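You operate a simulated robot arm through the tools that you are given. There is no shell and no other tool. Be economical: measure what you need, move in short steps, check, and stop when the job is done.

You run a simulated two-armed robot. Do the job below in one go: nothing can be reset, and whatever is moved stays where it is left.

## Task
Stack the brown box labelled "Day 6" from the top of the tester bench on top of the brown box labelled "Day 7". Put the marker from the shelf of the tester bench on top of the paper band. Pick up the bottle that says "Water" from the top of the tester bench with one hand, pass it to the other hand and put it on the lower right shelf of the wall rack. Take the yellow band from the top of the tester bench and put it on the shelf of the sample table. Take the orange from the lower right shelf of the wall rack and leave it on the middle right shelf of the wall rack. Fetch the roll from the right rollers and set it on the shelf of the tester bench. Put the 500 g weight from the right rollers in the inside of the collar and the 1000 g weight on the lower right shelf of the wall rack. Fetch the striped marker and stand it on top of the blue wide liner. Take the wide gauge and leave it on the top of the long bench. Open the right green drawer, put the black paper band in the inside of the right green drawer and shut the drawer again. The order is free. Set down upright: bottle, band, roll, weight, striped marker, black paper band.

It is judged by the outcome, as a careful person would: the job done as asked, and still so three seconds after it is handed in. It fails if anything else is knocked over, pushed out of place, dropped, spilled or broken.

## Robot
Two 7-joint arms with two-finger parallel grippers on one trunk, on a base that drives. Base frame: it is fixed to the floor where the robot stands at the start and does not move with it; the origin is under the middle of the robot, x ahead of it, y to its left, z up; the surface under the hand at the start is at about z = 0.8. Lengths are in m, angles in degrees, forces in N, time in s.
The left shoulder is at the start at [0.048, 0.101, 1.085], the right one opposite. With the tool pointing down near the work surface each hand reaches from about 0.24 to 0.54 m from the robot's upright axis, wherever it stands, measured 20 degrees to its own side. Places, roughly: band [0.75, 0.5, 0.75]; black paper band [-2.75, -0.5, 0.75]; bottle [0.75, -0.5, 1]; brown box [0.5, 0, 0.75]; inside of the collar [-6.6, 4.1, 0.6]; inside of the right green drawer [-4.7, -2.5, 0.7]; lower right shelf of the wall rack [0.8, 1.7, 0.8]; marker (3x3x7 cm) [0.3, -0.1, 0.3]; middle right shelf of the wall rack [0.8, 1.7, 1.2]; orange (6x6x6 cm) [0.7, 1.7, 0.8]; paper band [-3.25, -2.25, 1]; right green drawer [-4.7, -2.4, 0.8]; roll (6x6x10 cm) [-2.8, 3, 0.7]; shelf of the sample table [-2.7, -2.6, 0.4]; shelf of the tester bench [0.6, -0.1, 0.3]; striped marker (3x3x7 cm) [-2.2, -2.5, 0.9]; top of the long bench [-5.1, -0.7, 0.8]; weight [-3, 3.25, 0.75]; wide gauge [-2.25, -2.5, 1]; wide liner (25x17x4 cm) [-2.4, -0.5, 0.6]. Payload 2.4 kg a hand.
The TCP of each hand is the grasp point between the finger pads, 0.024 m short of the fingertips. In the tool frame z runs along the fingers and y along their closing line. The gripper opens to 0.068 m. The fingers are 0.017 m wide and 0.01 m thick; the gripper's body (0.04 by 0.07 m) begins 0.041 m behind the TCP.
Orientation is told as [roll, pitch, yaw] about the base's x, y, z axes, in that order, counted from this pose: with the fingers straight down and closing along the base's y, the tool's x points along the base's -x, its y along +y and its z along -z.

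## Interface
- The arms move only by the tool apply_moves. It takes "left_steps", "right_steps" or both (then of equal length, played together; a hand with none holds still); each is a list of rows, each a list of 6 numbers: the shift along the base's x, y, z in units of 25 mm (1.0 is 25 mm), then the turn, a rotation vector about the base's x, y, z in units of 6 degrees (1.0 is 6 degrees). In form: [[x, y, z, rx, ry, rz], ...]. A call has 1 to 20 rows; each row shifts and turns the commanded pose from where the row before left it. "left_jaw" and "right_jaw" are, for a hand that has rows, the closure, from 0 (fully open) to 1 (shut), set as the call begins (left out, the last holds). A call with a number of a shift or a turn outside -1 to 1 is refused whole. A row lasts 0.2 s, in which the tool goes at most 0.05 m and 8.6 degrees; a call with a longer step from one row to the next is refused whole, and so is a gripper value outside its range. Where a pose cannot be reached the arm comes as near as it can. A force on the tool above 40 N (or 10 N above the force at the start of the call, whichever is more), or a blocked arm, ends the call early, and 0.2 s more pass. The fingers move at their own pace (about 0.072 m/s each) and stop on an object; they squeeze with about 41 N. The grip force told is the motor's: it shows also when the fingers shut on nothing. Time passes only in rows, and 0.2 s behind the last, so rows that do not move let the fingers close. It gives the time, the measured TCP pose, the force on the tool (base axes), the opening and the grip force at its end, in the units of the frame above (readings bear some noise), with the torque about the TCP (base axes, N m) and any sound that the robot's microphone picked up.
- Cameras (640 x 400 px; columns grow to the right, rows downward): "scene" is now at [0.1342, 0.0015, 1.2356]; the picture's right is [0.05, -1.00, 0.00], its down [-0.65, -0.03, -0.76] and it looks along [0.76, 0.04, -0.65] (base axes); focal length 214 px, centre (320, 200). "left" rides on the left gripper at [0.084, -0.011, -0.075] in its tool frame; the picture's right is [0.13, 0.99, 0.00], its down [-0.60, 0.08, -0.79] and it looks along [-0.79, 0.10, 0.61] (tool axes); focal length 251 px, centre (320, 200). "right" rides on the right gripper at [0.084, 0.011, -0.075] in its tool frame; the picture's right is [-0.13, 0.99, 0.00], its down [-0.60, -0.08, -0.79] and it looks along [-0.79, -0.10, 0.61] (tool axes); focal length 251 px, centre (320, 200). There is no depth. A picture from a camera that has moved, and an enlarged one, comes with that camera's place and axes in the base frame and with its lens.
- grab_frame(camera): a new picture of that camera. It takes no simulated time.
- move_column(by): slides the trunk up (or, below 0, down) by that many m; the arms and the scene camera ride with it, the base frame stays. It gives what a move gives, with no picture.
- drive_base(legs): drives the robot by 1 to 6 legs, each [ahead, left, turn to the left] in m, m and degrees, along the robot's own axes; the way and the turn of a leg run together, so that a leg with both is an arc; at most 1.5 m and 180 degrees a leg. The arms and the cameras ride along, it lands a little off, and it stops where it bumps. It gives what a move gives.
- pan_tilt(pan, tilt): turns the head with the scene camera to pan (to the left, within 86 degrees either way) and tilt (down, from -29 to 69), counted from straight ahead of the robot. It gives what a move gives.
- zoom(camera, box): a new picture of the part [left, top, right, bottom] of that camera's present view, enlarged. It takes no simulated time.
- job_done(): hands the job in; it is judged then, once.

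Go step by step. Nothing tells you exact positions but the pictures and the camera data: compare them with the known pose of the tool, close in by small moves and look again before you grip or let go. The budget is 577 turns and 370 pictures, counting those below and the enlarged ones. Unless the task says otherwise, let go and move clear before handing in.

The tools are called after "Request:" by a JSON object that holds its "fn" and its "kwargs". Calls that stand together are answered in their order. apply_moves: Moves the arms, as the interface text tells. Its arguments: {"type":"object","properties":{"left_steps":{"type":"array","items":{"type":"array","items":{"type":"number"}}},"left_jaw":{"type":"number"},"right_steps":{"type":"array","items":{"type":"array","items":{"type":"number"}}},"right_jaw":{"type":"number"}},"required":[]} The other tools are called the same way: move_column (by) slides the trunk up or down; drive_base (legs) drives the base; pan_tilt (pan, tilt) turns the head that bears the scene camera; grab_frame (camera) takes a picture; zoom (camera, box) takes an enlarged picture of a part of a camera's view; job_done () hands the job in.

At the start:

```text
t: 0.0
left_eef_pos: [0.2867, 0.1549, 1.0549]
left_tcp_rot: [0.0, 0.1, 0.0]
left_wrist_force: [0.0, -0.4, -0.3]
left_torque: [-0.03, -0.02, 0.0]
left_grip_width: 0.0678
left_grip_force: 0.1
right_eef_pos: [0.4276, -0.1452, 1.1269]
right_tcp_rot: [0.0, 0.0, -0.1]
right_wrist_force: [0.0, 0.2, -0.2]
right_torque: [0.0, -0.03, -0.02]
right_grip_width: 0.0679
right_grip_force: 0.0
trunk travel left (down, up): [-0.3, 0.55]
robot x, y, heading: [0.0006, -0.0007, 0.2]
head pan, tilt: [2.8, 40.7]
```

scene: 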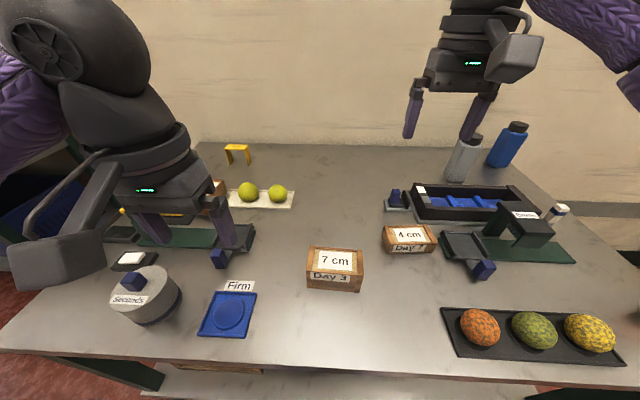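
right: 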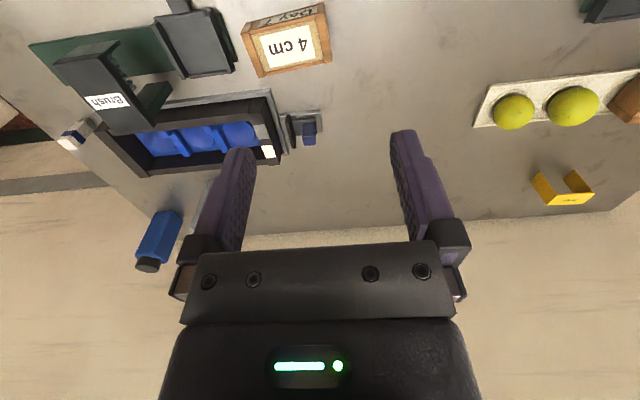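
left: 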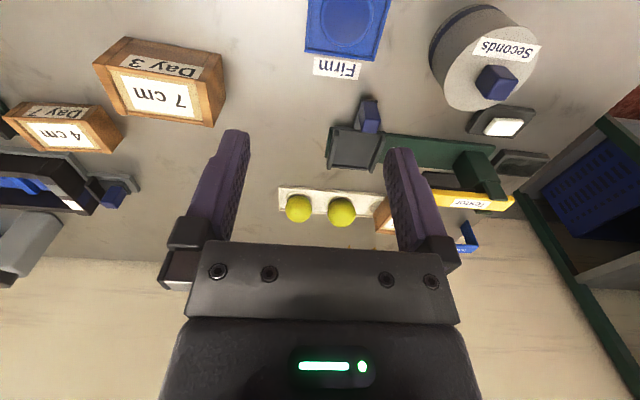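

I see the tester bench with boxes "Day 3" and "Day 7", bottles at the right rear and a yellow band at the rear. I'll look closer to find labels and the "Day 6" box.

Request:
{"fn": "zoom", "kwargs": {"camera": "scene", "box": [370, 100, 640, 270]}}

Request:
{"fn": "zoom", "kwargs": {"camera": "left", "box": [270, 80, 590, 280]}}

```text
2.35 times, centred on (505, 185) of scene
camera zoom: at [0.1342, 0.0015, 1.2356], right [0.05, -1.0, 0.0], down [-0.65, -0.03, -0.76], along [0.76, 0.04, -0.65], focal length 505 px, centre (-115, 235)
```

zoom: 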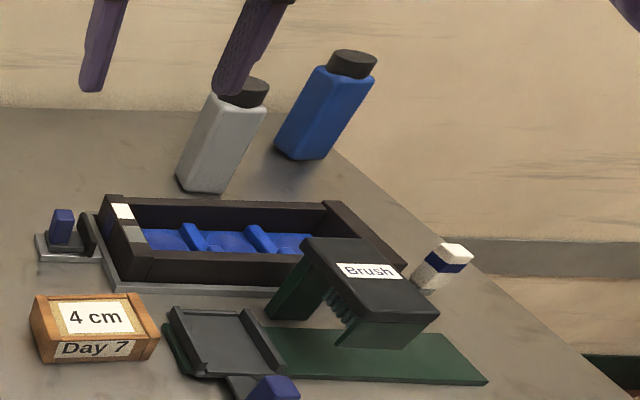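

```text
2.00 times, centred on (430, 180) of left
camera zoom: at [0.2027, 0.1441, 1.1298], right [-0.13, 0.99, 0.0], down [0.6, 0.08, 0.79], along [0.79, 0.1, -0.61], focal length 503 px, centre (100, 240)
```

zoom: 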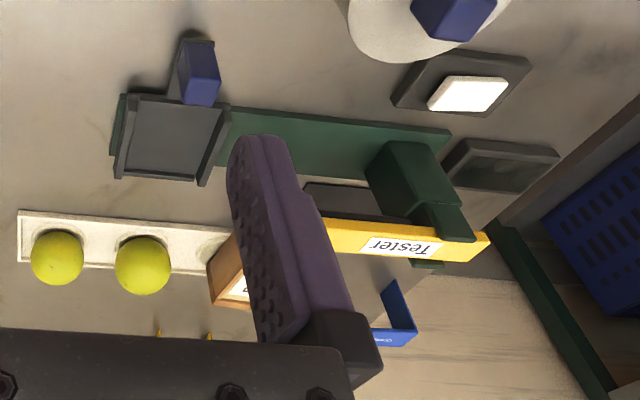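

The brown box near the left finger is probably Day 6, about (0.64, 0.35). I'll check the room between base and bench and look left with the head.

Request:
{"fn": "pan_tilt", "kwargs": {"pan": 0, "tilt": 69}}

Request:
{"fn": "grab_frame", "kwargs": {"camera": "scene"}}

Request:
{"fn": "pan_tilt", "kwargs": {"pan": 70, "tilt": 25}}

Request:
{"fn": "grab_frame", "kwargs": {"camera": "scene"}}

```text
t: 0.9
left_eef_pos: [0.2871, 0.1565, 1.0559]
left_tcp_rot: [0.0, 0.0, -0.1]
left_wrist_force: [0.6, 0.5, 0.3]
left_torque: [0.04, 0.01, -0.01]
left_grip_width: 0.068
left_grip_force: 0.1
right_eef_pos: [0.4279, -0.1461, 1.1261]
right_tcp_rot: [0.0, 0.0, 0.1]
right_wrist_force: [-0.6, 0.6, -0.2]
right_torque: [0.05, -0.02, 0.0]
right_grip_width: 0.0681
right_grip_force: 0.1
trunk travel left (down, up): [-0.3, 0.55]
robot x, y, heading: [0.0012, -0.0049, -0.4]
head pan, tilt: [0.0, 68.8]
```

```text
364 pictures are left
camera scene: at [0.1058, -0.0026, 1.2006], right [0.0, -1.0, 0.0], down [-0.93, 0.0, -0.36], along [0.36, 0.0, -0.93], focal length 214 px, centre (320, 200)
```

scene: 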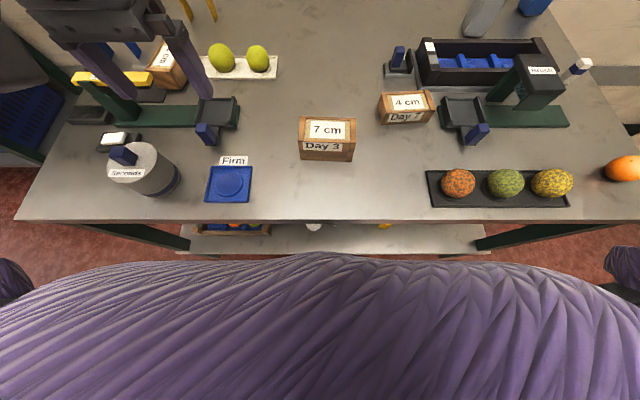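

```text
t: 2.3
left_eef_pos: [0.2869, 0.156, 1.0545]
left_tcp_rot: [0.0, 0.1, 0.0]
left_wrist_force: [-0.5, 0.8, -0.6]
left_torque: [0.04, 0.03, -0.01]
left_grip_width: 0.0679
left_grip_force: 0.1
right_eef_pos: [0.4264, -0.1455, 1.1261]
right_tcp_rot: [0.0, 0.0, 0.0]
right_wrist_force: [0.5, -0.4, 0.4]
right_torque: [0.02, -0.01, 0.01]
right_grip_width: 0.0681
right_grip_force: 0.1
trunk travel left (down, up): [-0.3, 0.55]
robot x, y, heading: [-0.0017, 0.0022, 0.0]
head pan, tilt: [70.0, 25.0]
```

```text
363 pictures are left
camera scene: at [0.0814, 0.084, 1.2599], right [0.94, -0.34, 0.0], down [-0.15, -0.4, -0.91], along [0.31, 0.85, -0.42], focal length 214 px, centre (320, 200)
```

scene: 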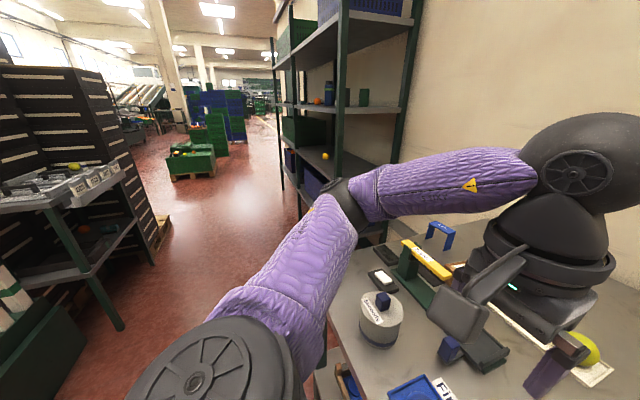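

The left hand hides the box; I'll lift it up and outward and look again.

Request:
{"fn": "apply_moves", "kwargs": {"left_steps": [[0, 0.5, 1, 0, 0, 0], [0, 0.5, 1, 0, 0, 0], [0, 0.5, 1, 0, 0, 0], [0, 0.5, 1, 0, 0, 0], [0, 0.5, 1, 0, 0, 0], [0, 0.5, 1, 0, 0, 0], [0, 1, 1, 0, 0, 0], [0, 1, 1, 0, 0, 0]]}}

Request:
{"fn": "pan_tilt", "kwargs": {"pan": 25, "tilt": 45}}

Request:
{"fn": "grab_frame", "kwargs": {"camera": "scene"}}

Request:
{"fn": "grab_frame", "kwargs": {"camera": "left"}}

```text
t: 4.1
left_eef_pos: [0.3223, 0.2667, 1.2241]
left_tcp_rot: [0.1, 0.0, 0.0]
left_wrist_force: [0.5, -0.1, 0.2]
left_torque: [-0.01, -0.01, 0.01]
left_grip_width: 0.0682
left_grip_force: 0.0
left hand out of reach, approached as far as the arm can: row 6, 7, 8
right_eef_pos: [0.4274, -0.1455, 1.1263]
right_tcp_rot: [0.0, 0.0, 0.0]
right_wrist_force: [0.0, 0.4, 0.2]
right_torque: [0.02, -0.02, 0.0]
right_grip_width: 0.068
right_grip_force: 0.0
trunk travel left (down, up): [-0.3, 0.55]
robot x, y, heading: [0.0043, 0.0015, -0.0]
head pan, tilt: [70.0, 25.0]
```

```text
t: 5.3
left_eef_pos: [0.3231, 0.2663, 1.2234]
left_tcp_rot: [0.0, -0.1, -0.1]
left_wrist_force: [-0.2, -0.2, 0.1]
left_torque: [0.02, -0.02, 0.02]
left_grip_width: 0.068
left_grip_force: 0.0
right_eef_pos: [0.4284, -0.1444, 1.1273]
right_tcp_rot: [0.0, -0.1, 0.0]
right_wrist_force: [0.4, 0.1, -0.1]
right_torque: [-0.01, 0.04, -0.02]
right_grip_width: 0.0683
right_grip_force: 0.0
trunk travel left (down, up): [-0.3, 0.55]
robot x, y, heading: [-0.0003, -0.0022, 0.1]
head pan, tilt: [25.0, 45.0]
```

```text
362 pictures are left
camera scene: at [0.1235, 0.0319, 1.2294], right [0.42, -0.91, 0.0], down [-0.64, -0.3, -0.71], along [0.64, 0.3, -0.71], focal length 214 px, centre (320, 200)
```

scene: 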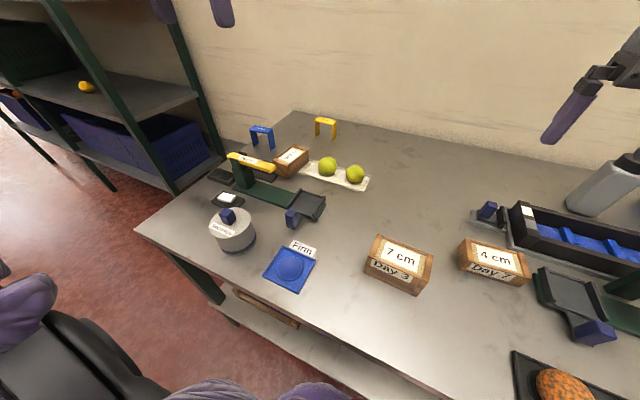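

```text
361 pictures are left
camera left: at [0.2384, 0.255, 1.2985], right [-0.13, 0.99, 0.0], down [0.6, 0.08, 0.79], along [0.79, 0.1, -0.61], focal length 251 px, centre (320, 200)
```

left: 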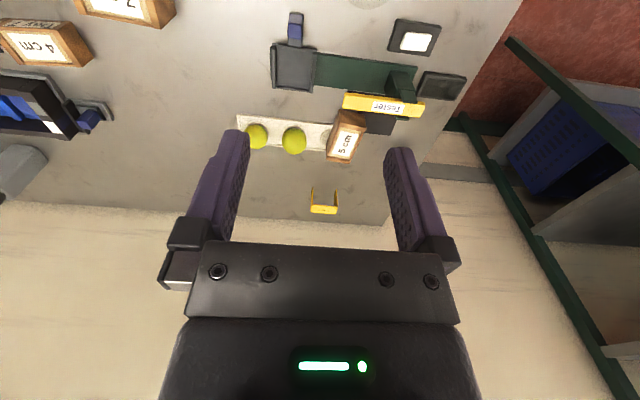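

The Day 6 box is the "5 cm" one near (0.585, 0.353), and the yellow band is near (0.83, 0.335), which is far. I'll creep the base closer to the bench to gain reach.

Request:
{"fn": "drive_base", "kwargs": {"legs": [[0.05, 0.15, 0]]}}

```text
t: 6.7
left_eef_pos: [0.3724, 0.4217, 1.225]
left_tcp_rot: [0.0, -0.1, 0.0]
left_wrist_force: [0.3, 0.3, -0.1]
left_torque: [-0.01, 0.01, 0.0]
left_grip_width: 0.0681
left_grip_force: 0.1
right_eef_pos: [0.4785, 0.0101, 1.1271]
right_tcp_rot: [0.0, 0.0, 0.0]
right_wrist_force: [-0.6, -0.7, 0.2]
right_torque: [0.01, 0.0, -0.03]
right_grip_width: 0.0683
right_grip_force: 0.1
trunk travel left (down, up): [-0.3, 0.55]
robot x, y, heading: [0.0481, 0.1518, 0.0]
head pan, tilt: [25.0, 45.0]
```

No bump. I'll look straight down at the bench edge.

Request:
{"fn": "pan_tilt", "kwargs": {"pan": 0, "tilt": 69}}

Request:
{"fn": "grab_frame", "kwargs": {"camera": "scene"}}

```text
t: 7.6
left_eef_pos: [0.3723, 0.4203, 1.2243]
left_tcp_rot: [0.1, -0.1, 0.0]
left_wrist_force: [0.2, 0.3, -0.2]
left_torque: [-0.01, 0.04, -0.03]
left_grip_width: 0.0678
left_grip_force: 0.0
right_eef_pos: [0.4774, 0.0097, 1.127]
right_tcp_rot: [0.0, 0.0, 0.1]
right_wrist_force: [0.1, -0.3, -0.5]
right_torque: [-0.02, 0.01, -0.01]
right_grip_width: 0.0679
right_grip_force: 0.0
trunk travel left (down, up): [-0.3, 0.55]
robot x, y, heading: [0.049, 0.1547, -0.1]
head pan, tilt: [0.0, 68.8]
```

```text
360 pictures are left
camera scene: at [0.1557, 0.1517, 1.2006], right [0.0, -1.0, 0.0], down [-0.93, 0.0, -0.36], along [0.36, 0.0, -0.93], focal length 214 px, centre (320, 200)
```

scene: 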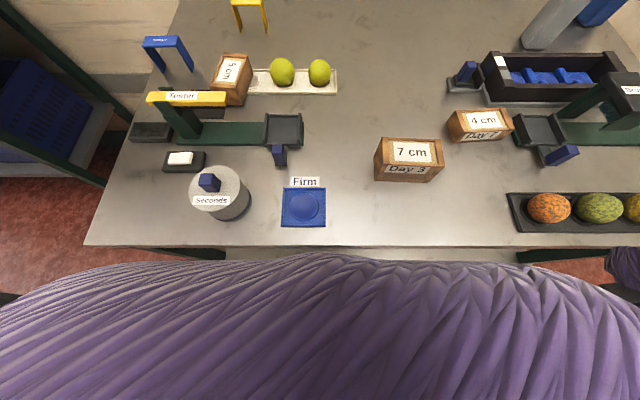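

Request:
{"fn": "zoom", "kwargs": {"camera": "scene", "box": [130, 0, 350, 137]}}

Request:
{"fn": "zoom", "kwargs": {"camera": "scene", "box": [360, 80, 550, 200]}}

```text
2.91 times, centred on (240, 68) of scene
camera zoom: at [0.1557, 0.1517, 1.2006], right [0.0, -1.0, 0.0], down [-0.93, 0.0, -0.36], along [0.36, 0.0, -0.93], focal length 624 px, centre (553, 582)
```

zoom: 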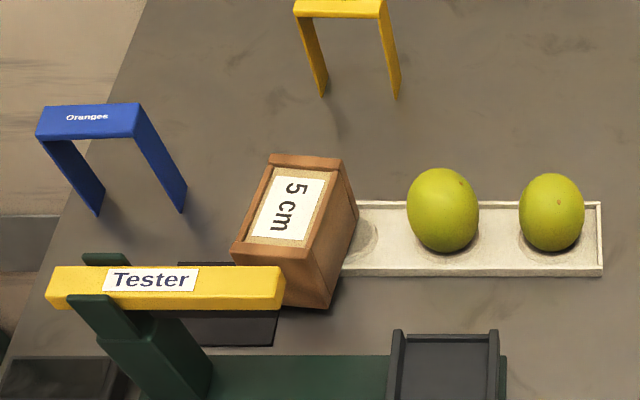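

```text
3.33 times, centred on (455, 140) of scene
camera zoom: at [0.1557, 0.1517, 1.2006], right [0.0, -1.0, 0.0], down [-0.93, 0.0, -0.36], along [0.36, 0.0, -0.93], focal length 715 px, centre (-130, 400)
```

zoom: 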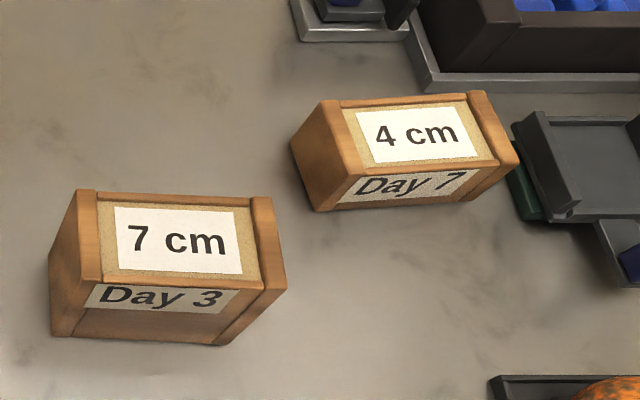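

Day 6 candidate is at about (0.615, 0.363), yaw about -7°, 5.7 cm wide. I'll creep a little further forward and left to get within reach.

Request:
{"fn": "drive_base", "kwargs": {"legs": [[0.04, 0.1, 0]]}}

```text
t: 8.8
left_eef_pos: [0.4129, 0.4208, 1.2243]
left_tcp_rot: [0.0, 0.0, -7.9]
left_wrist_force: [0.5, 0.5, 0.1]
left_torque: [0.02, -0.03, 0.0]
left_grip_width: 0.0683
left_grip_force: 0.0
right_eef_pos: [0.4599, -0.0018, 1.1268]
right_tcp_rot: [0.0, 0.1, -7.9]
right_wrist_force: [0.1, 0.0, -0.5]
right_torque: [-0.03, 0.0, 0.02]
right_grip_width: 0.0681
right_grip_force: 0.1
trunk travel left (down, up): [-0.3, 0.55]
robot x, y, heading: [0.0528, 0.2027, -7.8]
head pan, tilt: [0.0, 68.8]
stopped in leg 1: the robot was blocked; the commanded pose is now the measured one
```

The base is blocked at about x=0.05. I'll back off slightly, square up, and test the left arm's reach.

Request:
{"fn": "drive_base", "kwargs": {"legs": [[-0.01, 0, 7.8]]}}

Request:
{"fn": "apply_moves", "kwargs": {"left_steps": [[1, -0.5, -1, 0, 0, 0], [1, -0.5, -1, 0, 0, 0], [1, -0.5, -1, 0, 0, 0], [1, -0.5, -1, 0, 0, 0], [1, 0, -1, 0, 0, 0], [1, 0, -1, 0, 0, 0], [1, 0, -1, 0, 0, 0]]}}

Request:
{"fn": "grab_frame", "kwargs": {"camera": "left"}}

```text
t: 9.8
left_eef_pos: [0.3695, 0.4684, 1.2249]
left_tcp_rot: [0.0, -0.1, -0.1]
left_wrist_force: [0.0, 0.0, 1.1]
left_torque: [0.03, -0.04, -0.02]
left_grip_width: 0.0681
left_grip_force: 0.0
right_eef_pos: [0.4741, 0.0563, 1.126]
right_tcp_rot: [-0.1, 0.0, -0.1]
right_wrist_force: [0.0, -0.8, -0.1]
right_torque: [-0.02, 0.02, -0.02]
right_grip_width: 0.0677
right_grip_force: 0.0
trunk travel left (down, up): [-0.3, 0.55]
robot x, y, heading: [0.0463, 0.2045, -0.1]
head pan, tilt: [0.0, 68.8]
```

```text
t: 11.4
left_eef_pos: [0.5313, 0.4154, 1.0548]
left_tcp_rot: [0.0, -0.2, -0.1]
left_wrist_force: [0.3, -0.3, 0.5]
left_torque: [-0.03, -0.02, 0.01]
left_grip_width: 0.0679
left_grip_force: 0.1
left hand out of reach, approached as far as the arm can: row 7
right_eef_pos: [0.4741, 0.056, 1.127]
right_tcp_rot: [0.0, 0.0, 0.0]
right_wrist_force: [0.4, -0.2, 0.2]
right_torque: [0.0, 0.0, 0.0]
right_grip_width: 0.068
right_grip_force: 0.0
trunk travel left (down, up): [-0.3, 0.55]
robot x, y, heading: [0.0443, 0.2023, -0.1]
head pan, tilt: [0.0, 68.8]
```

```text
357 pictures are left
camera left: at [0.4475, 0.4041, 1.1291], right [-0.13, 0.99, 0.0], down [0.6, 0.08, 0.79], along [0.79, 0.1, -0.61], focal length 251 px, centre (320, 200)
```

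left: 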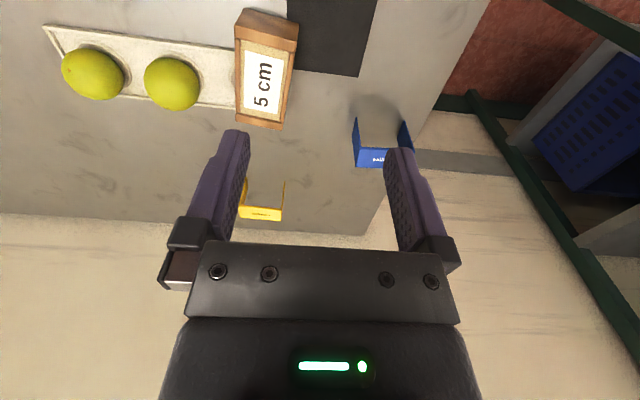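

Vertical reach tops out near x=0.56 here, so I want the hand turned 180° (camera on the far side) to allow a forward-pitched grasp. I'll try turning the left hand.

Request:
{"fn": "apply_moves", "kwargs": {"left_steps": [[-1, 0, 0, 0, 0, 0], [-1, 0, 0, 0, 0, 1], [-1, 0, 0, 0, 0, 1], [0, 0, 0, 0, 0, 1], [0, 0, 0, 0, 0, 1], [0, 0, 0, 0, 0, 1], [0, 0, 0, 0, 0, 1], [0, 0, 0, 0, 0, 1], [0, 0, 0, 0, 0, 1], [0, 0, 0, 0, 0, 1], [0, 0, 0, 0, 0, 1], [0, 0, 0, 0, 0, 1], [0, 0, 0, 0, 0, 1], [0, 0, 0, 0, 0, 1], [0, 0, 0, 0, 0, 1], [0, 0, 0, 0, 0, 1]]}}

```text
t: 14.8
left_eef_pos: [0.4568, 0.4173, 1.0574]
left_tcp_rot: [0.1, -0.1, 90.0]
left_wrist_force: [-0.5, -0.5, 0.5]
left_torque: [0.03, 0.01, 0.0]
left_grip_width: 0.068
left_grip_force: 0.0
right_eef_pos: [0.474, 0.0556, 1.1279]
right_tcp_rot: [-0.1, 0.0, -0.1]
right_wrist_force: [0.2, 0.6, -0.6]
right_torque: [-0.02, 0.01, -0.02]
right_grip_width: 0.0681
right_grip_force: 0.0
trunk travel left (down, up): [-0.3, 0.55]
robot x, y, heading: [0.0456, 0.2033, 0.1]
head pan, tilt: [0.0, 68.8]
```

Request:
{"fn": "apply_moves", "kwargs": {"left_steps": [[0, 0, 0, 0, 0, 1], [0, 0, 0, 0, 0, 1], [0, 0, 0, 0, 0, 1], [0, 0, 0, 0, 0, 1], [0, 0, 0, 0, 0, 1], [0, 0, 0, 0, 0, 1], [0, 0, 0, 0, 0, 1], [0, 0, 0, 0, 0, 1], [0, 0, 0, 0, 0, 1], [0, 0, 0, 0, 0, 1], [0, 0, 0, 0, 0, 1], [0, 0, 0, 0, 0, 1], [0, 0, 0, 0, 0, 1], [0, 0, 0, 0, 0, 1]]}}

Request:
{"fn": "grab_frame", "kwargs": {"camera": "scene"}}

Request:
{"fn": "grab_frame", "kwargs": {"camera": "left"}}

```text
t: 17.8
left_eef_pos: [0.4574, 0.4159, 1.0565]
left_tcp_rot: [0.1, -0.1, 174.0]
left_wrist_force: [0.0, 0.0, -0.7]
left_torque: [0.0, 0.0, -0.01]
left_grip_width: 0.0677
left_grip_force: 0.1
right_eef_pos: [0.4747, 0.0554, 1.1274]
right_tcp_rot: [0.0, 0.0, -0.2]
right_wrist_force: [0.7, -0.2, -0.4]
right_torque: [0.0, 0.0, -0.02]
right_grip_width: 0.0679
right_grip_force: 0.1
trunk travel left (down, up): [-0.3, 0.55]
robot x, y, heading: [0.0451, 0.2003, -0.5]
head pan, tilt: [0.0, 68.8]
```

```text
356 pictures are left
camera scene: at [0.1525, 0.1987, 1.2005], right [0.0, -1.0, 0.0], down [-0.93, 0.0, -0.36], along [0.36, 0.0, -0.93], focal length 214 px, centre (320, 200)
```

scene: 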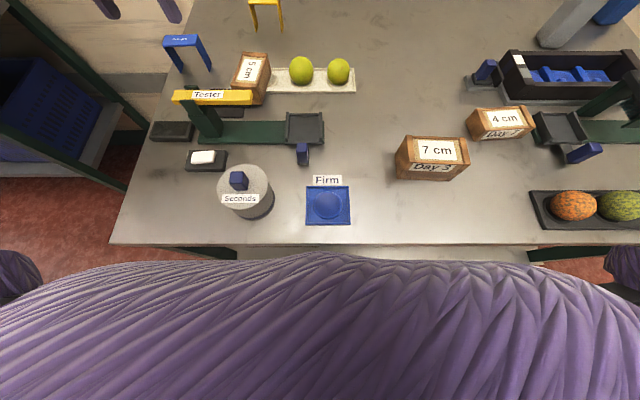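

```text
355 pictures are left
camera left: at [0.543, 0.4183, 1.1305], right [0.03, -1.0, 0.0], down [-0.61, -0.02, 0.79], along [-0.79, -0.02, -0.61], focal length 251 px, centre (320, 200)
```

left: 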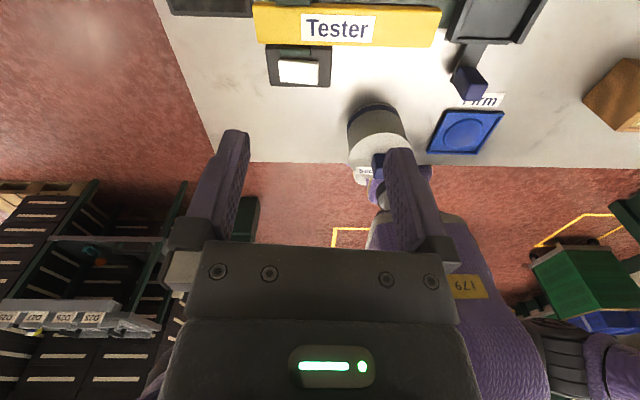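

Wrist rotation works well. Now I'll bring the left hand over the box with a 24° forward pitch.

Request:
{"fn": "apply_moves", "kwargs": {"left_steps": [[0.5, -0.3, 0, 0, -1, 0], [0.5, -0.3, 0, 0, -1, 0], [0.5, -0.3, 0, 0, -1, 0], [0.5, -0.3, 0, 0, -1, 0], [1, -0.3, -0.4, 0, 0, 0], [1, -0.3, -0.5, 0, 0, 0], [1, -0.3, -0.5, 0, 0, 0], [0.8, 0, -0.8, 0, 0, 0]]}}

Request:
{"fn": "pan_tilt", "kwargs": {"pan": 18, "tilt": 45}}

Request:
{"fn": "grab_frame", "kwargs": {"camera": "scene"}}

Request:
{"fn": "grab_frame", "kwargs": {"camera": "left"}}

```text
t: 19.6
left_eef_pos: [0.6034, 0.3619, 1.0041]
left_tcp_rot: [-2.8, 23.9, 173.2]
left_wrist_force: [0.5, 0.0, 0.0]
left_torque: [0.0, 0.03, 0.03]
left_grip_width: 0.068
left_grip_force: 0.1
right_eef_pos: [0.4747, 0.0557, 1.1282]
right_tcp_rot: [0.0, 0.0, -0.2]
right_wrist_force: [0.5, -0.2, -0.8]
right_torque: [0.0, -0.01, 0.0]
right_grip_width: 0.0678
right_grip_force: 0.1
trunk travel left (down, up): [-0.3, 0.55]
robot x, y, heading: [0.0472, 0.2036, 0.0]
head pan, tilt: [0.0, 68.8]
```

```text
t: 20.5
left_eef_pos: [0.6022, 0.3615, 1.0025]
left_tcp_rot: [-2.7, 23.8, 173.3]
left_wrist_force: [-0.1, -0.2, 0.6]
left_torque: [0.0, -0.01, -0.01]
left_grip_width: 0.0681
left_grip_force: 0.0
right_eef_pos: [0.4737, 0.0555, 1.1278]
right_tcp_rot: [0.0, 0.0, -0.1]
right_wrist_force: [-0.1, -0.3, -1.1]
right_torque: [0.01, 0.01, -0.02]
right_grip_width: 0.0682
right_grip_force: 0.0
trunk travel left (down, up): [-0.3, 0.55]
robot x, y, heading: [0.0461, 0.2002, -0.1]
head pan, tilt: [18.0, 45.0]
```

```text
354 pictures are left
camera scene: at [0.174, 0.2236, 1.2293], right [0.31, -0.95, 0.0], down [-0.67, -0.22, -0.71], along [0.67, 0.22, -0.71], focal length 214 px, centre (320, 200)
```

scene: 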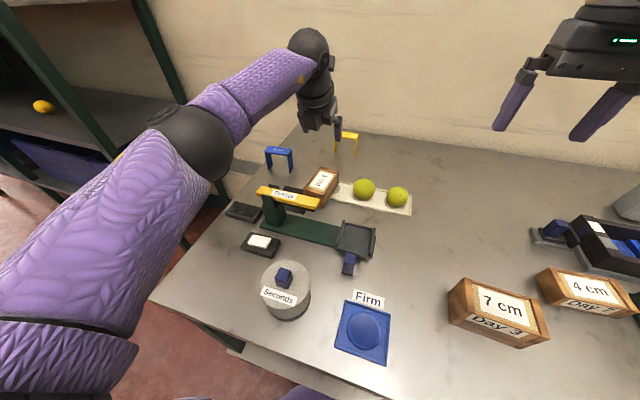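

```text
353 pictures are left
camera left: at [0.6499, 0.363, 1.105], right [0.02, -1.0, 0.01], down [-0.88, -0.01, 0.48], along [-0.48, -0.02, -0.88], focal length 251 px, centre (320, 200)
```

left: 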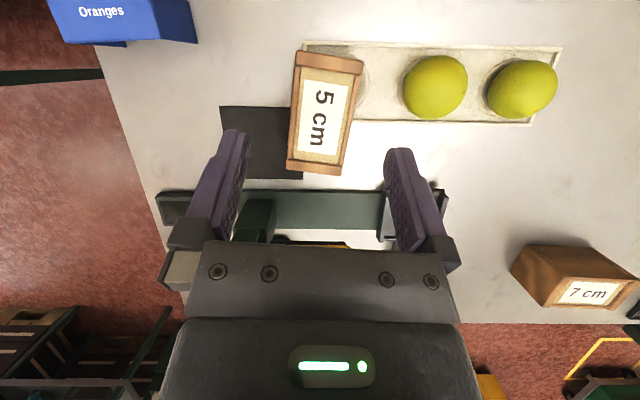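

The box is confirmed "5 cm" size, centre about (0.607, 0.357), and the hand is aligned. I'll level the closing axis and descend partway.

Request:
{"fn": "apply_moves", "kwargs": {"left_steps": [[0, -0.08, -0.8, -0.42, 0.05, -0.19], [0, -0.08, -1, 0, 0, 0], [0, 0, -1, 0, 0, 0], [0, 0, -1, 0, 0, 0], [0, 0, -1, 0, 0, 0]]}}

Request:
{"fn": "grab_frame", "kwargs": {"camera": "left"}}

Request:
{"fn": "grab_frame", "kwargs": {"camera": "scene"}}

```text
t: 21.7
left_eef_pos: [0.6045, 0.3587, 0.8814]
left_tcp_rot: [0.0, 23.8, 173.3]
left_wrist_force: [0.1, 0.8, 0.2]
left_torque: [0.03, 0.01, 0.01]
left_grip_width: 0.0677
left_grip_force: 0.1
right_eef_pos: [0.4742, 0.0548, 1.127]
right_tcp_rot: [0.1, 0.0, -0.1]
right_wrist_force: [0.1, 0.6, 0.1]
right_torque: [-0.02, -0.03, 0.04]
right_grip_width: 0.068
right_grip_force: 0.0
trunk travel left (down, up): [-0.3, 0.55]
robot x, y, heading: [0.0471, 0.2033, -0.2]
head pan, tilt: [18.0, 45.0]
```

```text
352 pictures are left
camera left: at [0.6509, 0.364, 0.9835], right [0.0, -1.0, 0.05], down [-0.88, 0.02, 0.48], along [-0.48, -0.05, -0.87], focal length 251 px, centre (320, 200)
```

left: 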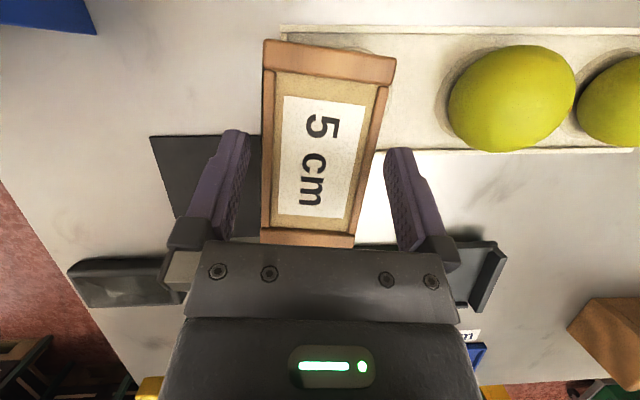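

```text
351 pictures are left
camera scene: at [0.1741, 0.2237, 1.2293], right [0.31, -0.95, 0.0], down [-0.67, -0.22, -0.71], along [0.67, 0.22, -0.71], focal length 214 px, centre (320, 200)
```

scene: 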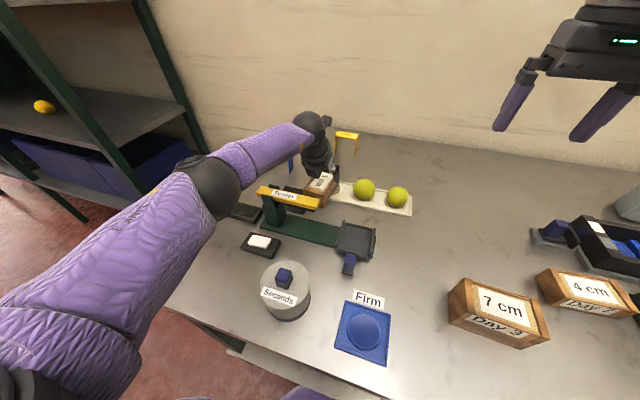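

Fingers straddle the box with clearance on both sides. I'll descend the last 5 cm and close.

Request:
{"fn": "apply_moves", "kwargs": {"left_steps": [[0, -0.04, -0.5, 0, 0, 0], [0, 0, -0.5, 0, 0, 0], [0, 0, -0.5, 0, 0, 0], [0, 0, -0.5, 0, 0, 0]]}}

Request:
{"fn": "grab_frame", "kwargs": {"camera": "left"}}

```text
t: 22.7
left_eef_pos: [0.6024, 0.3579, 0.831]
left_tcp_rot: [0.1, 23.8, 173.2]
left_wrist_force: [-1.6, 1.2, 7.4]
left_torque: [0.13, 0.36, 0.02]
left_grip_width: 0.0682
left_grip_force: 0.0
right_eef_pos: [0.4746, 0.0561, 1.1279]
right_tcp_rot: [0.1, 0.0, 0.0]
right_wrist_force: [0.1, 0.3, 0.6]
right_torque: [0.01, 0.04, 0.0]
right_grip_width: 0.0679
right_grip_force: 0.0
trunk travel left (down, up): [-0.3, 0.55]
robot x, y, heading: [0.0471, 0.2047, -0.1]
head pan, tilt: [18.0, 45.0]
```

```text
350 pictures are left
camera left: at [0.6501, 0.3632, 0.9333], right [0.0, -1.0, 0.05], down [-0.88, 0.02, 0.48], along [-0.48, -0.05, -0.88], focal length 251 px, centre (320, 200)
```

left: 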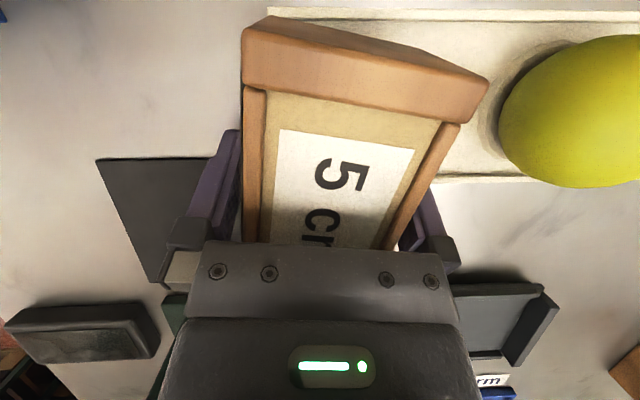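

A slight contact under the fingertips; I'll rise a few mm and close the jaws.

Request:
{"fn": "apply_moves", "kwargs": {"left_steps": [[0, 0, 0.2, 0, 0, 0]]}}

Request:
{"fn": "apply_moves", "kwargs": {"left_jaw": 1, "left_steps": [[0, 0, 0, 0, 0, 0], [0, 0, 0, 0, 0, 0], [0, 0, 0, 0, 0, 0]]}}

Request:
{"fn": "apply_moves", "kwargs": {"left_steps": [[0, 0, 0.5, 0, 0, 0], [0, 0, 1, 0, 0, 0], [0, 0, 1, 0, 0, 0], [0, 0, 1, 0, 0, 0]]}}

Request:
{"fn": "grab_frame", "kwargs": {"camera": "left"}}

Request:
{"fn": "grab_frame", "kwargs": {"camera": "scene"}}

```text
t: 23.1
left_eef_pos: [0.6023, 0.3582, 0.8351]
left_tcp_rot: [0.1, 23.7, 173.3]
left_wrist_force: [-0.8, -0.7, 1.7]
left_torque: [-0.01, 0.05, -0.01]
left_grip_width: 0.068
left_grip_force: 0.0
right_eef_pos: [0.4753, 0.0559, 1.1261]
right_tcp_rot: [0.0, -0.1, -0.1]
right_wrist_force: [0.5, -0.4, 0.3]
right_torque: [0.0, -0.01, -0.03]
right_grip_width: 0.0681
right_grip_force: 0.0
trunk travel left (down, up): [-0.3, 0.55]
robot x, y, heading: [0.0474, 0.2017, 0.1]
head pan, tilt: [18.0, 45.0]
```

```text
t: 23.9
left_eef_pos: [0.6023, 0.3589, 0.8351]
left_tcp_rot: [0.2, 23.7, 173.4]
left_wrist_force: [-0.8, -1.0, 1.0]
left_torque: [-0.05, 0.03, 0.03]
left_grip_width: 0.0603
left_grip_force: 41.4
right_eef_pos: [0.4747, 0.0563, 1.1275]
right_tcp_rot: [0.0, 0.0, -0.1]
right_wrist_force: [-0.7, -0.2, 0.6]
right_torque: [0.03, 0.0, 0.03]
right_grip_width: 0.0679
right_grip_force: 0.0
trunk travel left (down, up): [-0.3, 0.55]
robot x, y, heading: [0.0448, 0.2016, 0.2]
head pan, tilt: [18.0, 45.0]
```

```text
t: 24.9
left_eef_pos: [0.6034, 0.3588, 0.9247]
left_tcp_rot: [0.1, 23.8, 173.3]
left_wrist_force: [0.1, -0.3, -2.0]
left_torque: [-0.02, -0.03, 0.01]
left_grip_width: 0.0601
left_grip_force: 40.8
right_eef_pos: [0.475, 0.056, 1.1278]
right_tcp_rot: [0.0, 0.1, -0.1]
right_wrist_force: [0.3, -0.3, 0.0]
right_torque: [-0.01, -0.01, 0.01]
right_grip_width: 0.0681
right_grip_force: 0.1
trunk travel left (down, up): [-0.3, 0.55]
robot x, y, heading: [0.0504, 0.202, -0.1]
head pan, tilt: [18.0, 45.0]
```

```text
349 pictures are left
camera left: at [0.6507, 0.3631, 1.0258], right [0.0, -1.0, 0.05], down [-0.88, 0.02, 0.48], along [-0.48, -0.05, -0.87], focal length 251 px, centre (320, 200)
```

left: 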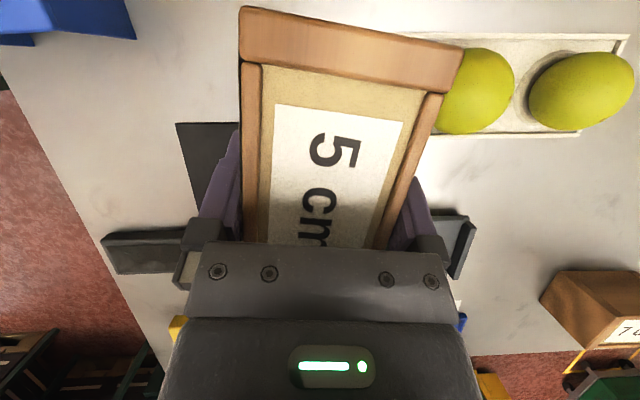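

```text
348 pictures are left
camera scene: at [0.1741, 0.2237, 1.2293], right [0.31, -0.95, 0.0], down [-0.67, -0.22, -0.71], along [0.67, 0.22, -0.71], focal length 214 px, centre (320, 200)
```

scene: 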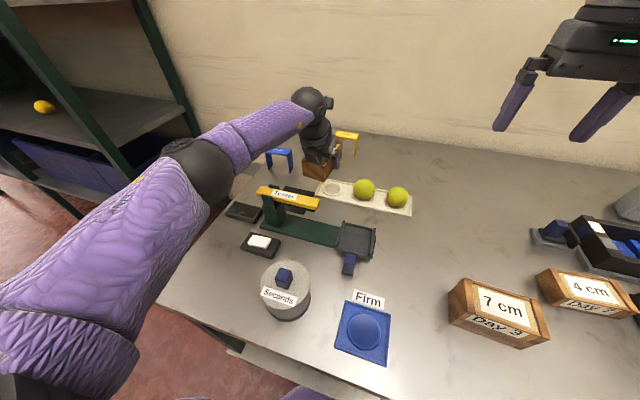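

Box lifted securely (60 mm grip). I'll raise, retract and level it, then shift the base right toward the Day 7 box.

Request:
{"fn": "apply_moves", "kwargs": {"left_steps": [[0, 0, 1, 0, 0, 0], [-0.5, 0, 1, 0, 0, 0], [-1, 0, 1, 0, 1, 0], [-1, 0, 0.8, 0, 1, 0], [-1, 0, 0.5, 0, 1, 0], [-1, 0, 0.3, 0, 1, 0], [-1, 0, 0, 0, 0, 0]]}}

Request:
{"fn": "drive_base", "kwargs": {"legs": [[-0.05, 0, 0], [0, -0.45, 0]]}}

Request:
{"fn": "pan_tilt", "kwargs": {"pan": 0, "tilt": 55}}

Request:
{"fn": "grab_frame", "kwargs": {"camera": "scene"}}

```text
t: 26.5
left_eef_pos: [0.4639, 0.3597, 1.041]
left_tcp_rot: [2.8, -0.2, 173.9]
left_wrist_force: [-0.1, 0.1, -3.4]
left_torque: [0.01, 0.01, -0.02]
left_grip_width: 0.0601
left_grip_force: 41.2
right_eef_pos: [0.4738, 0.0556, 1.1264]
right_tcp_rot: [0.0, 0.0, -0.1]
right_wrist_force: [-0.8, -0.1, -0.5]
right_torque: [0.02, -0.04, -0.02]
right_grip_width: 0.0679
right_grip_force: 0.1
trunk travel left (down, up): [-0.3, 0.55]
robot x, y, heading: [0.0498, 0.2001, -0.3]
head pan, tilt: [18.0, 45.0]
```

```text
t: 29.8
left_eef_pos: [0.4144, -0.0907, 1.0408]
left_tcp_rot: [2.8, -0.1, 174.0]
left_wrist_force: [-0.3, 0.6, -1.9]
left_torque: [0.01, -0.03, 0.0]
left_grip_width: 0.0601
left_grip_force: 41.2
right_eef_pos: [0.4259, -0.3951, 1.1269]
right_tcp_rot: [-0.1, -0.1, 0.0]
right_wrist_force: [-0.1, 0.5, 0.4]
right_torque: [0.0, -0.05, -0.01]
right_grip_width: 0.068
right_grip_force: 0.1
trunk travel left (down, up): [-0.3, 0.55]
robot x, y, heading: [-0.0017, -0.2492, 0.1]
head pan, tilt: [18.0, 45.0]
```

```text
t: 30.6
left_eef_pos: [0.4144, -0.0918, 1.0406]
left_tcp_rot: [2.8, 0.0, 174.0]
left_wrist_force: [1.1, 0.0, -1.7]
left_torque: [0.03, -0.01, -0.04]
left_grip_width: 0.06
left_grip_force: 41.1
right_eef_pos: [0.4241, -0.394, 1.1268]
right_tcp_rot: [0.0, 0.0, 0.0]
right_wrist_force: [-0.7, 0.0, -0.2]
right_torque: [0.02, -0.02, 0.0]
right_grip_width: 0.0681
right_grip_force: 0.1
trunk travel left (down, up): [-0.3, 0.55]
robot x, y, heading: [-0.0061, -0.2458, -0.0]
head pan, tilt: [0.0, 55.0]
```

```text
347 pictures are left
camera scene: at [0.1192, -0.2527, 1.2159], right [0.0, -1.0, 0.0], down [-0.82, 0.0, -0.57], along [0.57, 0.0, -0.82], focal length 214 px, centre (320, 200)
```

scene: 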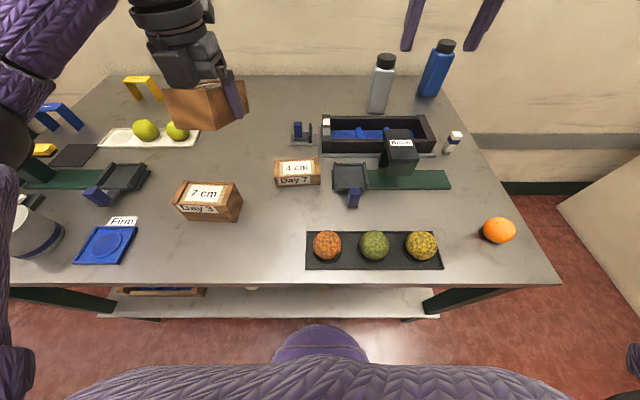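

Day 7 is at about (0.475, -0.196). I'll level the box and turn it +102° so its label faces me and the axis matches Day 7.

Request:
{"fn": "apply_moves", "kwargs": {"left_steps": [[0, 0, 0, 0.46, -0.05, 0], [0, 0, 0, 0, 0, 1], [0, 0, 0, 0, 0, 1], [0, 0, 0, 0, 0, 1], [0, 0, 0, 0, 0, 1], [0, 0, 0, 0, 0, 1], [0, 0, 0, 0, 0, 1], [0, 0, 0, 0, 0, 1], [0, 0, 0, 0, 0, 1], [0, 0, 0, 0, 0, 1], [0, 0, 0, 0, 0, 1], [0, 0, 0, 0, 0, 1], [0, 0, 0, 0, 0, 1], [0, 0, 0, 0, 0, 1], [0, 0, 0, 0, 0, 1], [0, 0, 0, 0, 0, 1], [0, 0, 0, 0, 0, 1], [0, 0, 0, 0, 0, 1]]}}

Request:
{"fn": "grab_frame", "kwargs": {"camera": "scene"}}

```text
t: 34.4
left_eef_pos: [0.415, -0.0908, 1.0412]
left_tcp_rot: [0.0, -0.1, -84.0]
left_wrist_force: [0.0, -0.5, -2.2]
left_torque: [0.0, 0.0, -0.02]
left_grip_width: 0.0597
left_grip_force: 40.9
right_eef_pos: [0.4255, -0.3942, 1.1268]
right_tcp_rot: [-0.1, 0.0, 0.0]
right_wrist_force: [0.1, -0.8, -0.5]
right_torque: [0.0, 0.02, -0.03]
right_grip_width: 0.0678
right_grip_force: 0.0
trunk travel left (down, up): [-0.3, 0.55]
robot x, y, heading: [-0.0024, -0.2515, -0.1]
head pan, tilt: [0.0, 55.0]
```

```text
346 pictures are left
camera scene: at [0.1191, -0.2528, 1.2159], right [0.0, -1.0, 0.0], down [-0.82, 0.0, -0.57], along [0.57, 0.0, -0.82], focal length 214 px, centre (320, 200)
```

scene: 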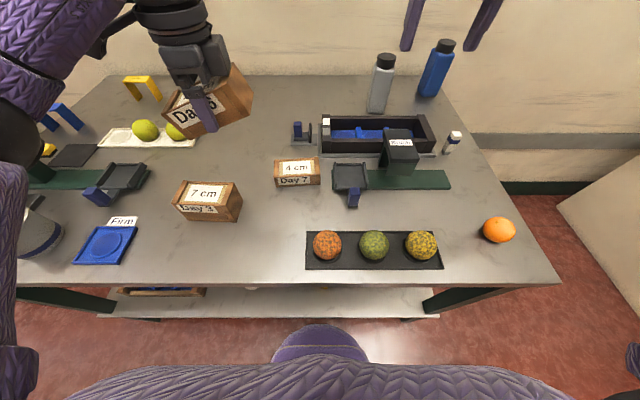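

Label "Day 6" confirmed. The box was gripped with a 24° tool pitch, so I restore that pitch to level it and move above Day 7.

Request:
{"fn": "apply_moves", "kwargs": {"left_steps": [[0, -0.5, 0, 0.987, 0.104, 0], [0, -0.5, 0, 0.987, 0.104, 0], [0.4, -0.5, 0, 0.987, 0.104, 0], [0.5, -0.5, 0, 0.987, 0.104, 0], [0.5, -0.5, -0.5, 0, 0, 0], [0.5, -1, -0.5, 0, 0, 0], [0.5, -1, -1, 0, 0, 0], [0, 0, -1, 0, 0, 0]]}}

Request:
{"fn": "grab_frame", "kwargs": {"camera": "scene"}}

Request:
{"fn": "grab_frame", "kwargs": {"camera": "left"}}

```text
t: 36.2
left_eef_pos: [0.4577, -0.2095, 0.9633]
left_tcp_rot: [0.1, 23.7, -84.2]
left_wrist_force: [0.8, -0.3, -2.4]
left_torque: [-0.02, 0.01, -0.03]
left_grip_width: 0.06
left_grip_force: 40.6
left hand out of reach, approached as far as the arm can: row 7
right_eef_pos: [0.4255, -0.3948, 1.1271]
right_tcp_rot: [0.1, 0.0, 0.0]
right_wrist_force: [-0.6, 0.7, 0.2]
right_torque: [0.04, 0.02, 0.0]
right_grip_width: 0.0683
right_grip_force: 0.0
trunk travel left (down, up): [-0.3, 0.55]
robot x, y, heading: [-0.0007, -0.2501, -0.2]
head pan, tilt: [0.0, 55.0]
```

```text
345 pictures are left
camera scene: at [0.1192, -0.2527, 1.2159], right [0.0, -1.0, 0.0], down [-0.82, 0.0, -0.57], along [0.57, 0.0, -0.82], focal length 214 px, centre (320, 200)
```

scene: 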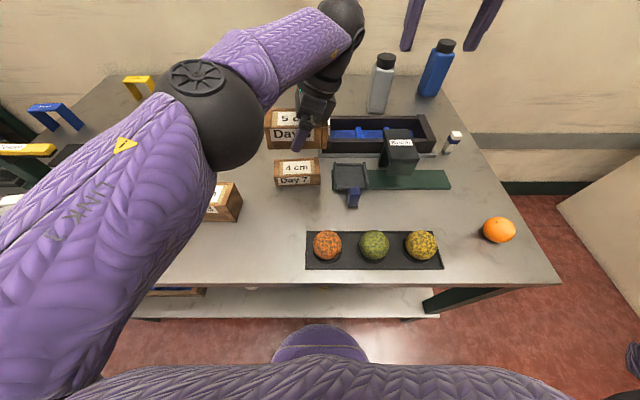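

```text
344 pictures are left
camera left: at [0.4415, -0.1643, 1.0665], right [0.97, 0.22, 0.05], down [0.17, -0.86, 0.48], along [0.15, -0.46, -0.87], focal length 251 px, centre (320, 200)
```

left: 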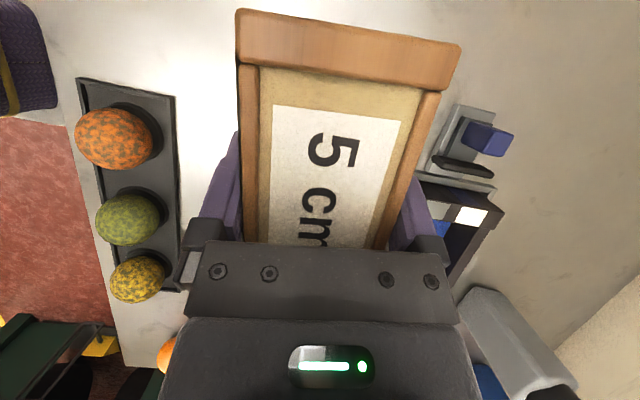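

At the reach limit, so I'll shift the base a bit forward/right.

Request:
{"fn": "drive_base", "kwargs": {"legs": [[0.035, -0.06, 0]]}}

Request:
{"fn": "apply_moves", "kwargs": {"left_steps": [[-0.3, 0.6, 0, 0, 0, 0], [-0.3, 0.8, 0, 0, 0, 0], [-0.1, 0.8, -0.3, 0, 0, 0]]}}

Request:
{"fn": "grab_frame", "kwargs": {"camera": "scene"}}

Request:
{"fn": "grab_frame", "kwargs": {"camera": "right"}}

```text
t: 37.2
left_eef_pos: [0.4928, -0.2685, 0.9645]
left_tcp_rot: [-0.2, 23.6, -84.1]
left_wrist_force: [-0.2, 0.0, -2.4]
left_torque: [0.0, -0.04, 0.02]
left_grip_width: 0.0599
left_grip_force: 41.5
right_eef_pos: [0.46, -0.4548, 1.1271]
right_tcp_rot: [0.0, 0.0, -0.1]
right_wrist_force: [0.3, -0.3, -0.1]
right_torque: [0.03, -0.02, 0.03]
right_grip_width: 0.0679
right_grip_force: 0.1
trunk travel left (down, up): [-0.3, 0.55]
robot x, y, heading: [0.0305, -0.3108, 0.1]
head pan, tilt: [0.0, 55.0]
```

```text
t: 38.0
left_eef_pos: [0.4737, -0.212, 0.957]
left_tcp_rot: [0.0, 23.7, -84.0]
left_wrist_force: [-0.4, -0.1, -1.5]
left_torque: [0.02, 0.01, 0.01]
left_grip_width: 0.0598
left_grip_force: 41.6
right_eef_pos: [0.4602, -0.4547, 1.1256]
right_tcp_rot: [0.0, 0.0, -0.1]
right_wrist_force: [-1.4, -0.1, 0.3]
right_torque: [-0.01, 0.01, 0.0]
right_grip_width: 0.0682
right_grip_force: 0.1
trunk travel left (down, up): [-0.3, 0.55]
robot x, y, heading: [0.0321, -0.3108, -0.1]
head pan, tilt: [0.0, 55.0]
```

```text
343 pictures are left
camera scene: at [0.154, -0.3124, 1.2159], right [0.0, -1.0, 0.0], down [-0.82, 0.0, -0.57], along [0.57, 0.0, -0.82], focal length 214 px, centre (320, 200)
```

scene: 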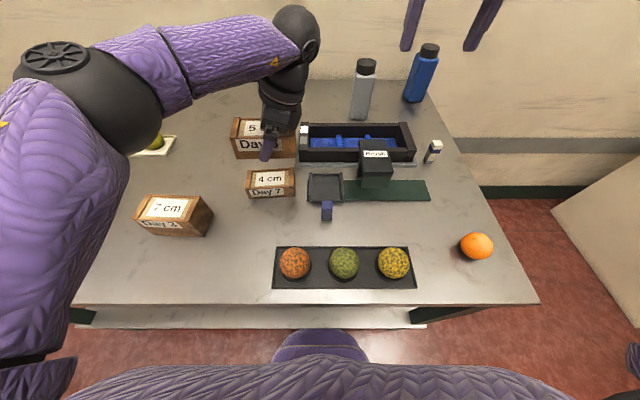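

```text
342 pictures are left
camera right: at [0.3775, -0.4441, 1.2014], right [0.13, 0.99, 0.0], down [0.6, -0.08, 0.79], along [0.79, -0.1, -0.61], focal length 251 px, centre (320, 200)
```

right: 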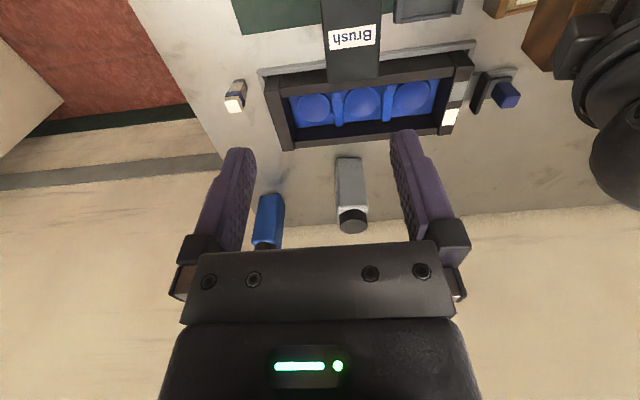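

Alignment is close; I'll shift +8 mm in y and +3 mm in x, then lower onto Day 7.

Request:
{"fn": "apply_moves", "kwargs": {"left_steps": [[0.12, 0.32, -0.6, 0, 0, 0], [0, 0, -0.8, 0, 0, 0], [0, 0, -0.8, 0, 0, 0], [0, 0, -0.5, 0, 0, 0]]}}

Request:
{"fn": "zoom", "kwargs": {"camera": "scene", "box": [190, 80, 390, 220]}}

```text
t: 39.0
left_eef_pos: [0.4773, -0.207, 0.889]
left_tcp_rot: [0.0, 23.7, -84.0]
left_wrist_force: [-0.3, 0.0, -1.3]
left_torque: [-0.02, 0.0, 0.02]
left_grip_width: 0.0597
left_grip_force: 41.1
right_eef_pos: [0.4595, -0.4548, 1.127]
right_tcp_rot: [0.1, 0.0, -0.2]
right_wrist_force: [0.2, -0.3, 0.6]
right_torque: [0.02, -0.01, -0.02]
right_grip_width: 0.0679
right_grip_force: 0.1
trunk travel left (down, up): [-0.3, 0.55]
robot x, y, heading: [0.0311, -0.311, -0.3]
head pan, tilt: [0.0, 55.0]
```

```text
2.86 times, centred on (290, 150) of scene
camera zoom: at [0.1541, -0.3125, 1.2159], right [0.0, -1.0, 0.0], down [-0.82, 0.0, -0.57], along [0.57, 0.0, -0.82], focal length 613 px, centre (406, 343)
```

zoom: 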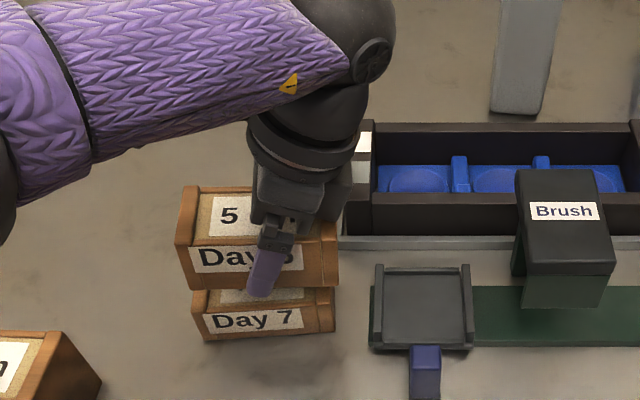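

Request:
{"fn": "apply_moves", "kwargs": {"left_steps": [[0, 0.06, -0.2, 0, 0, 0], [0, 0, -0.2, 0, 0, 0]]}}

Request:
{"fn": "zoom", "kwargs": {"camera": "scene", "box": [190, 80, 390, 220]}}

```text
t: 39.6
left_eef_pos: [0.4776, -0.204, 0.8783]
left_tcp_rot: [0.1, 23.8, -84.0]
left_wrist_force: [-0.7, -0.2, -2.4]
left_torque: [-0.03, -0.03, 0.02]
left_grip_width: 0.0598
left_grip_force: 40.6
right_eef_pos: [0.4615, -0.4548, 1.1279]
right_tcp_rot: [-0.1, 0.0, -0.1]
right_wrist_force: [-0.7, 0.1, -1.1]
right_torque: [0.02, 0.03, 0.01]
right_grip_width: 0.068
right_grip_force: 0.1
trunk travel left (down, up): [-0.3, 0.55]
robot x, y, heading: [0.0344, -0.3153, -0.1]
head pan, tilt: [0.0, 55.0]
```

```text
2.86 times, centred on (290, 150) of scene
camera zoom: at [0.154, -0.3125, 1.2159], right [0.0, -1.0, 0.0], down [-0.82, 0.0, -0.57], along [0.57, 0.0, -0.82], focal length 613 px, centre (406, 343)
```

zoom: 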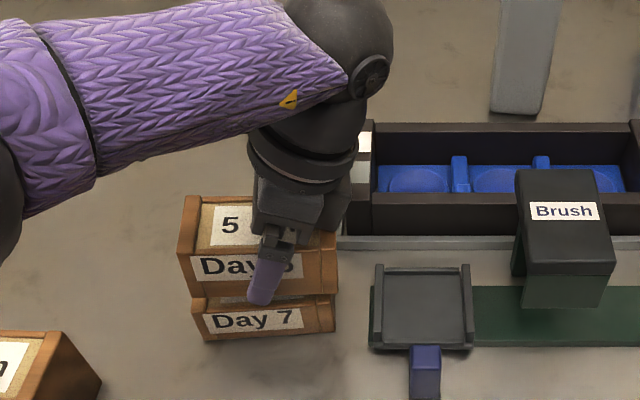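

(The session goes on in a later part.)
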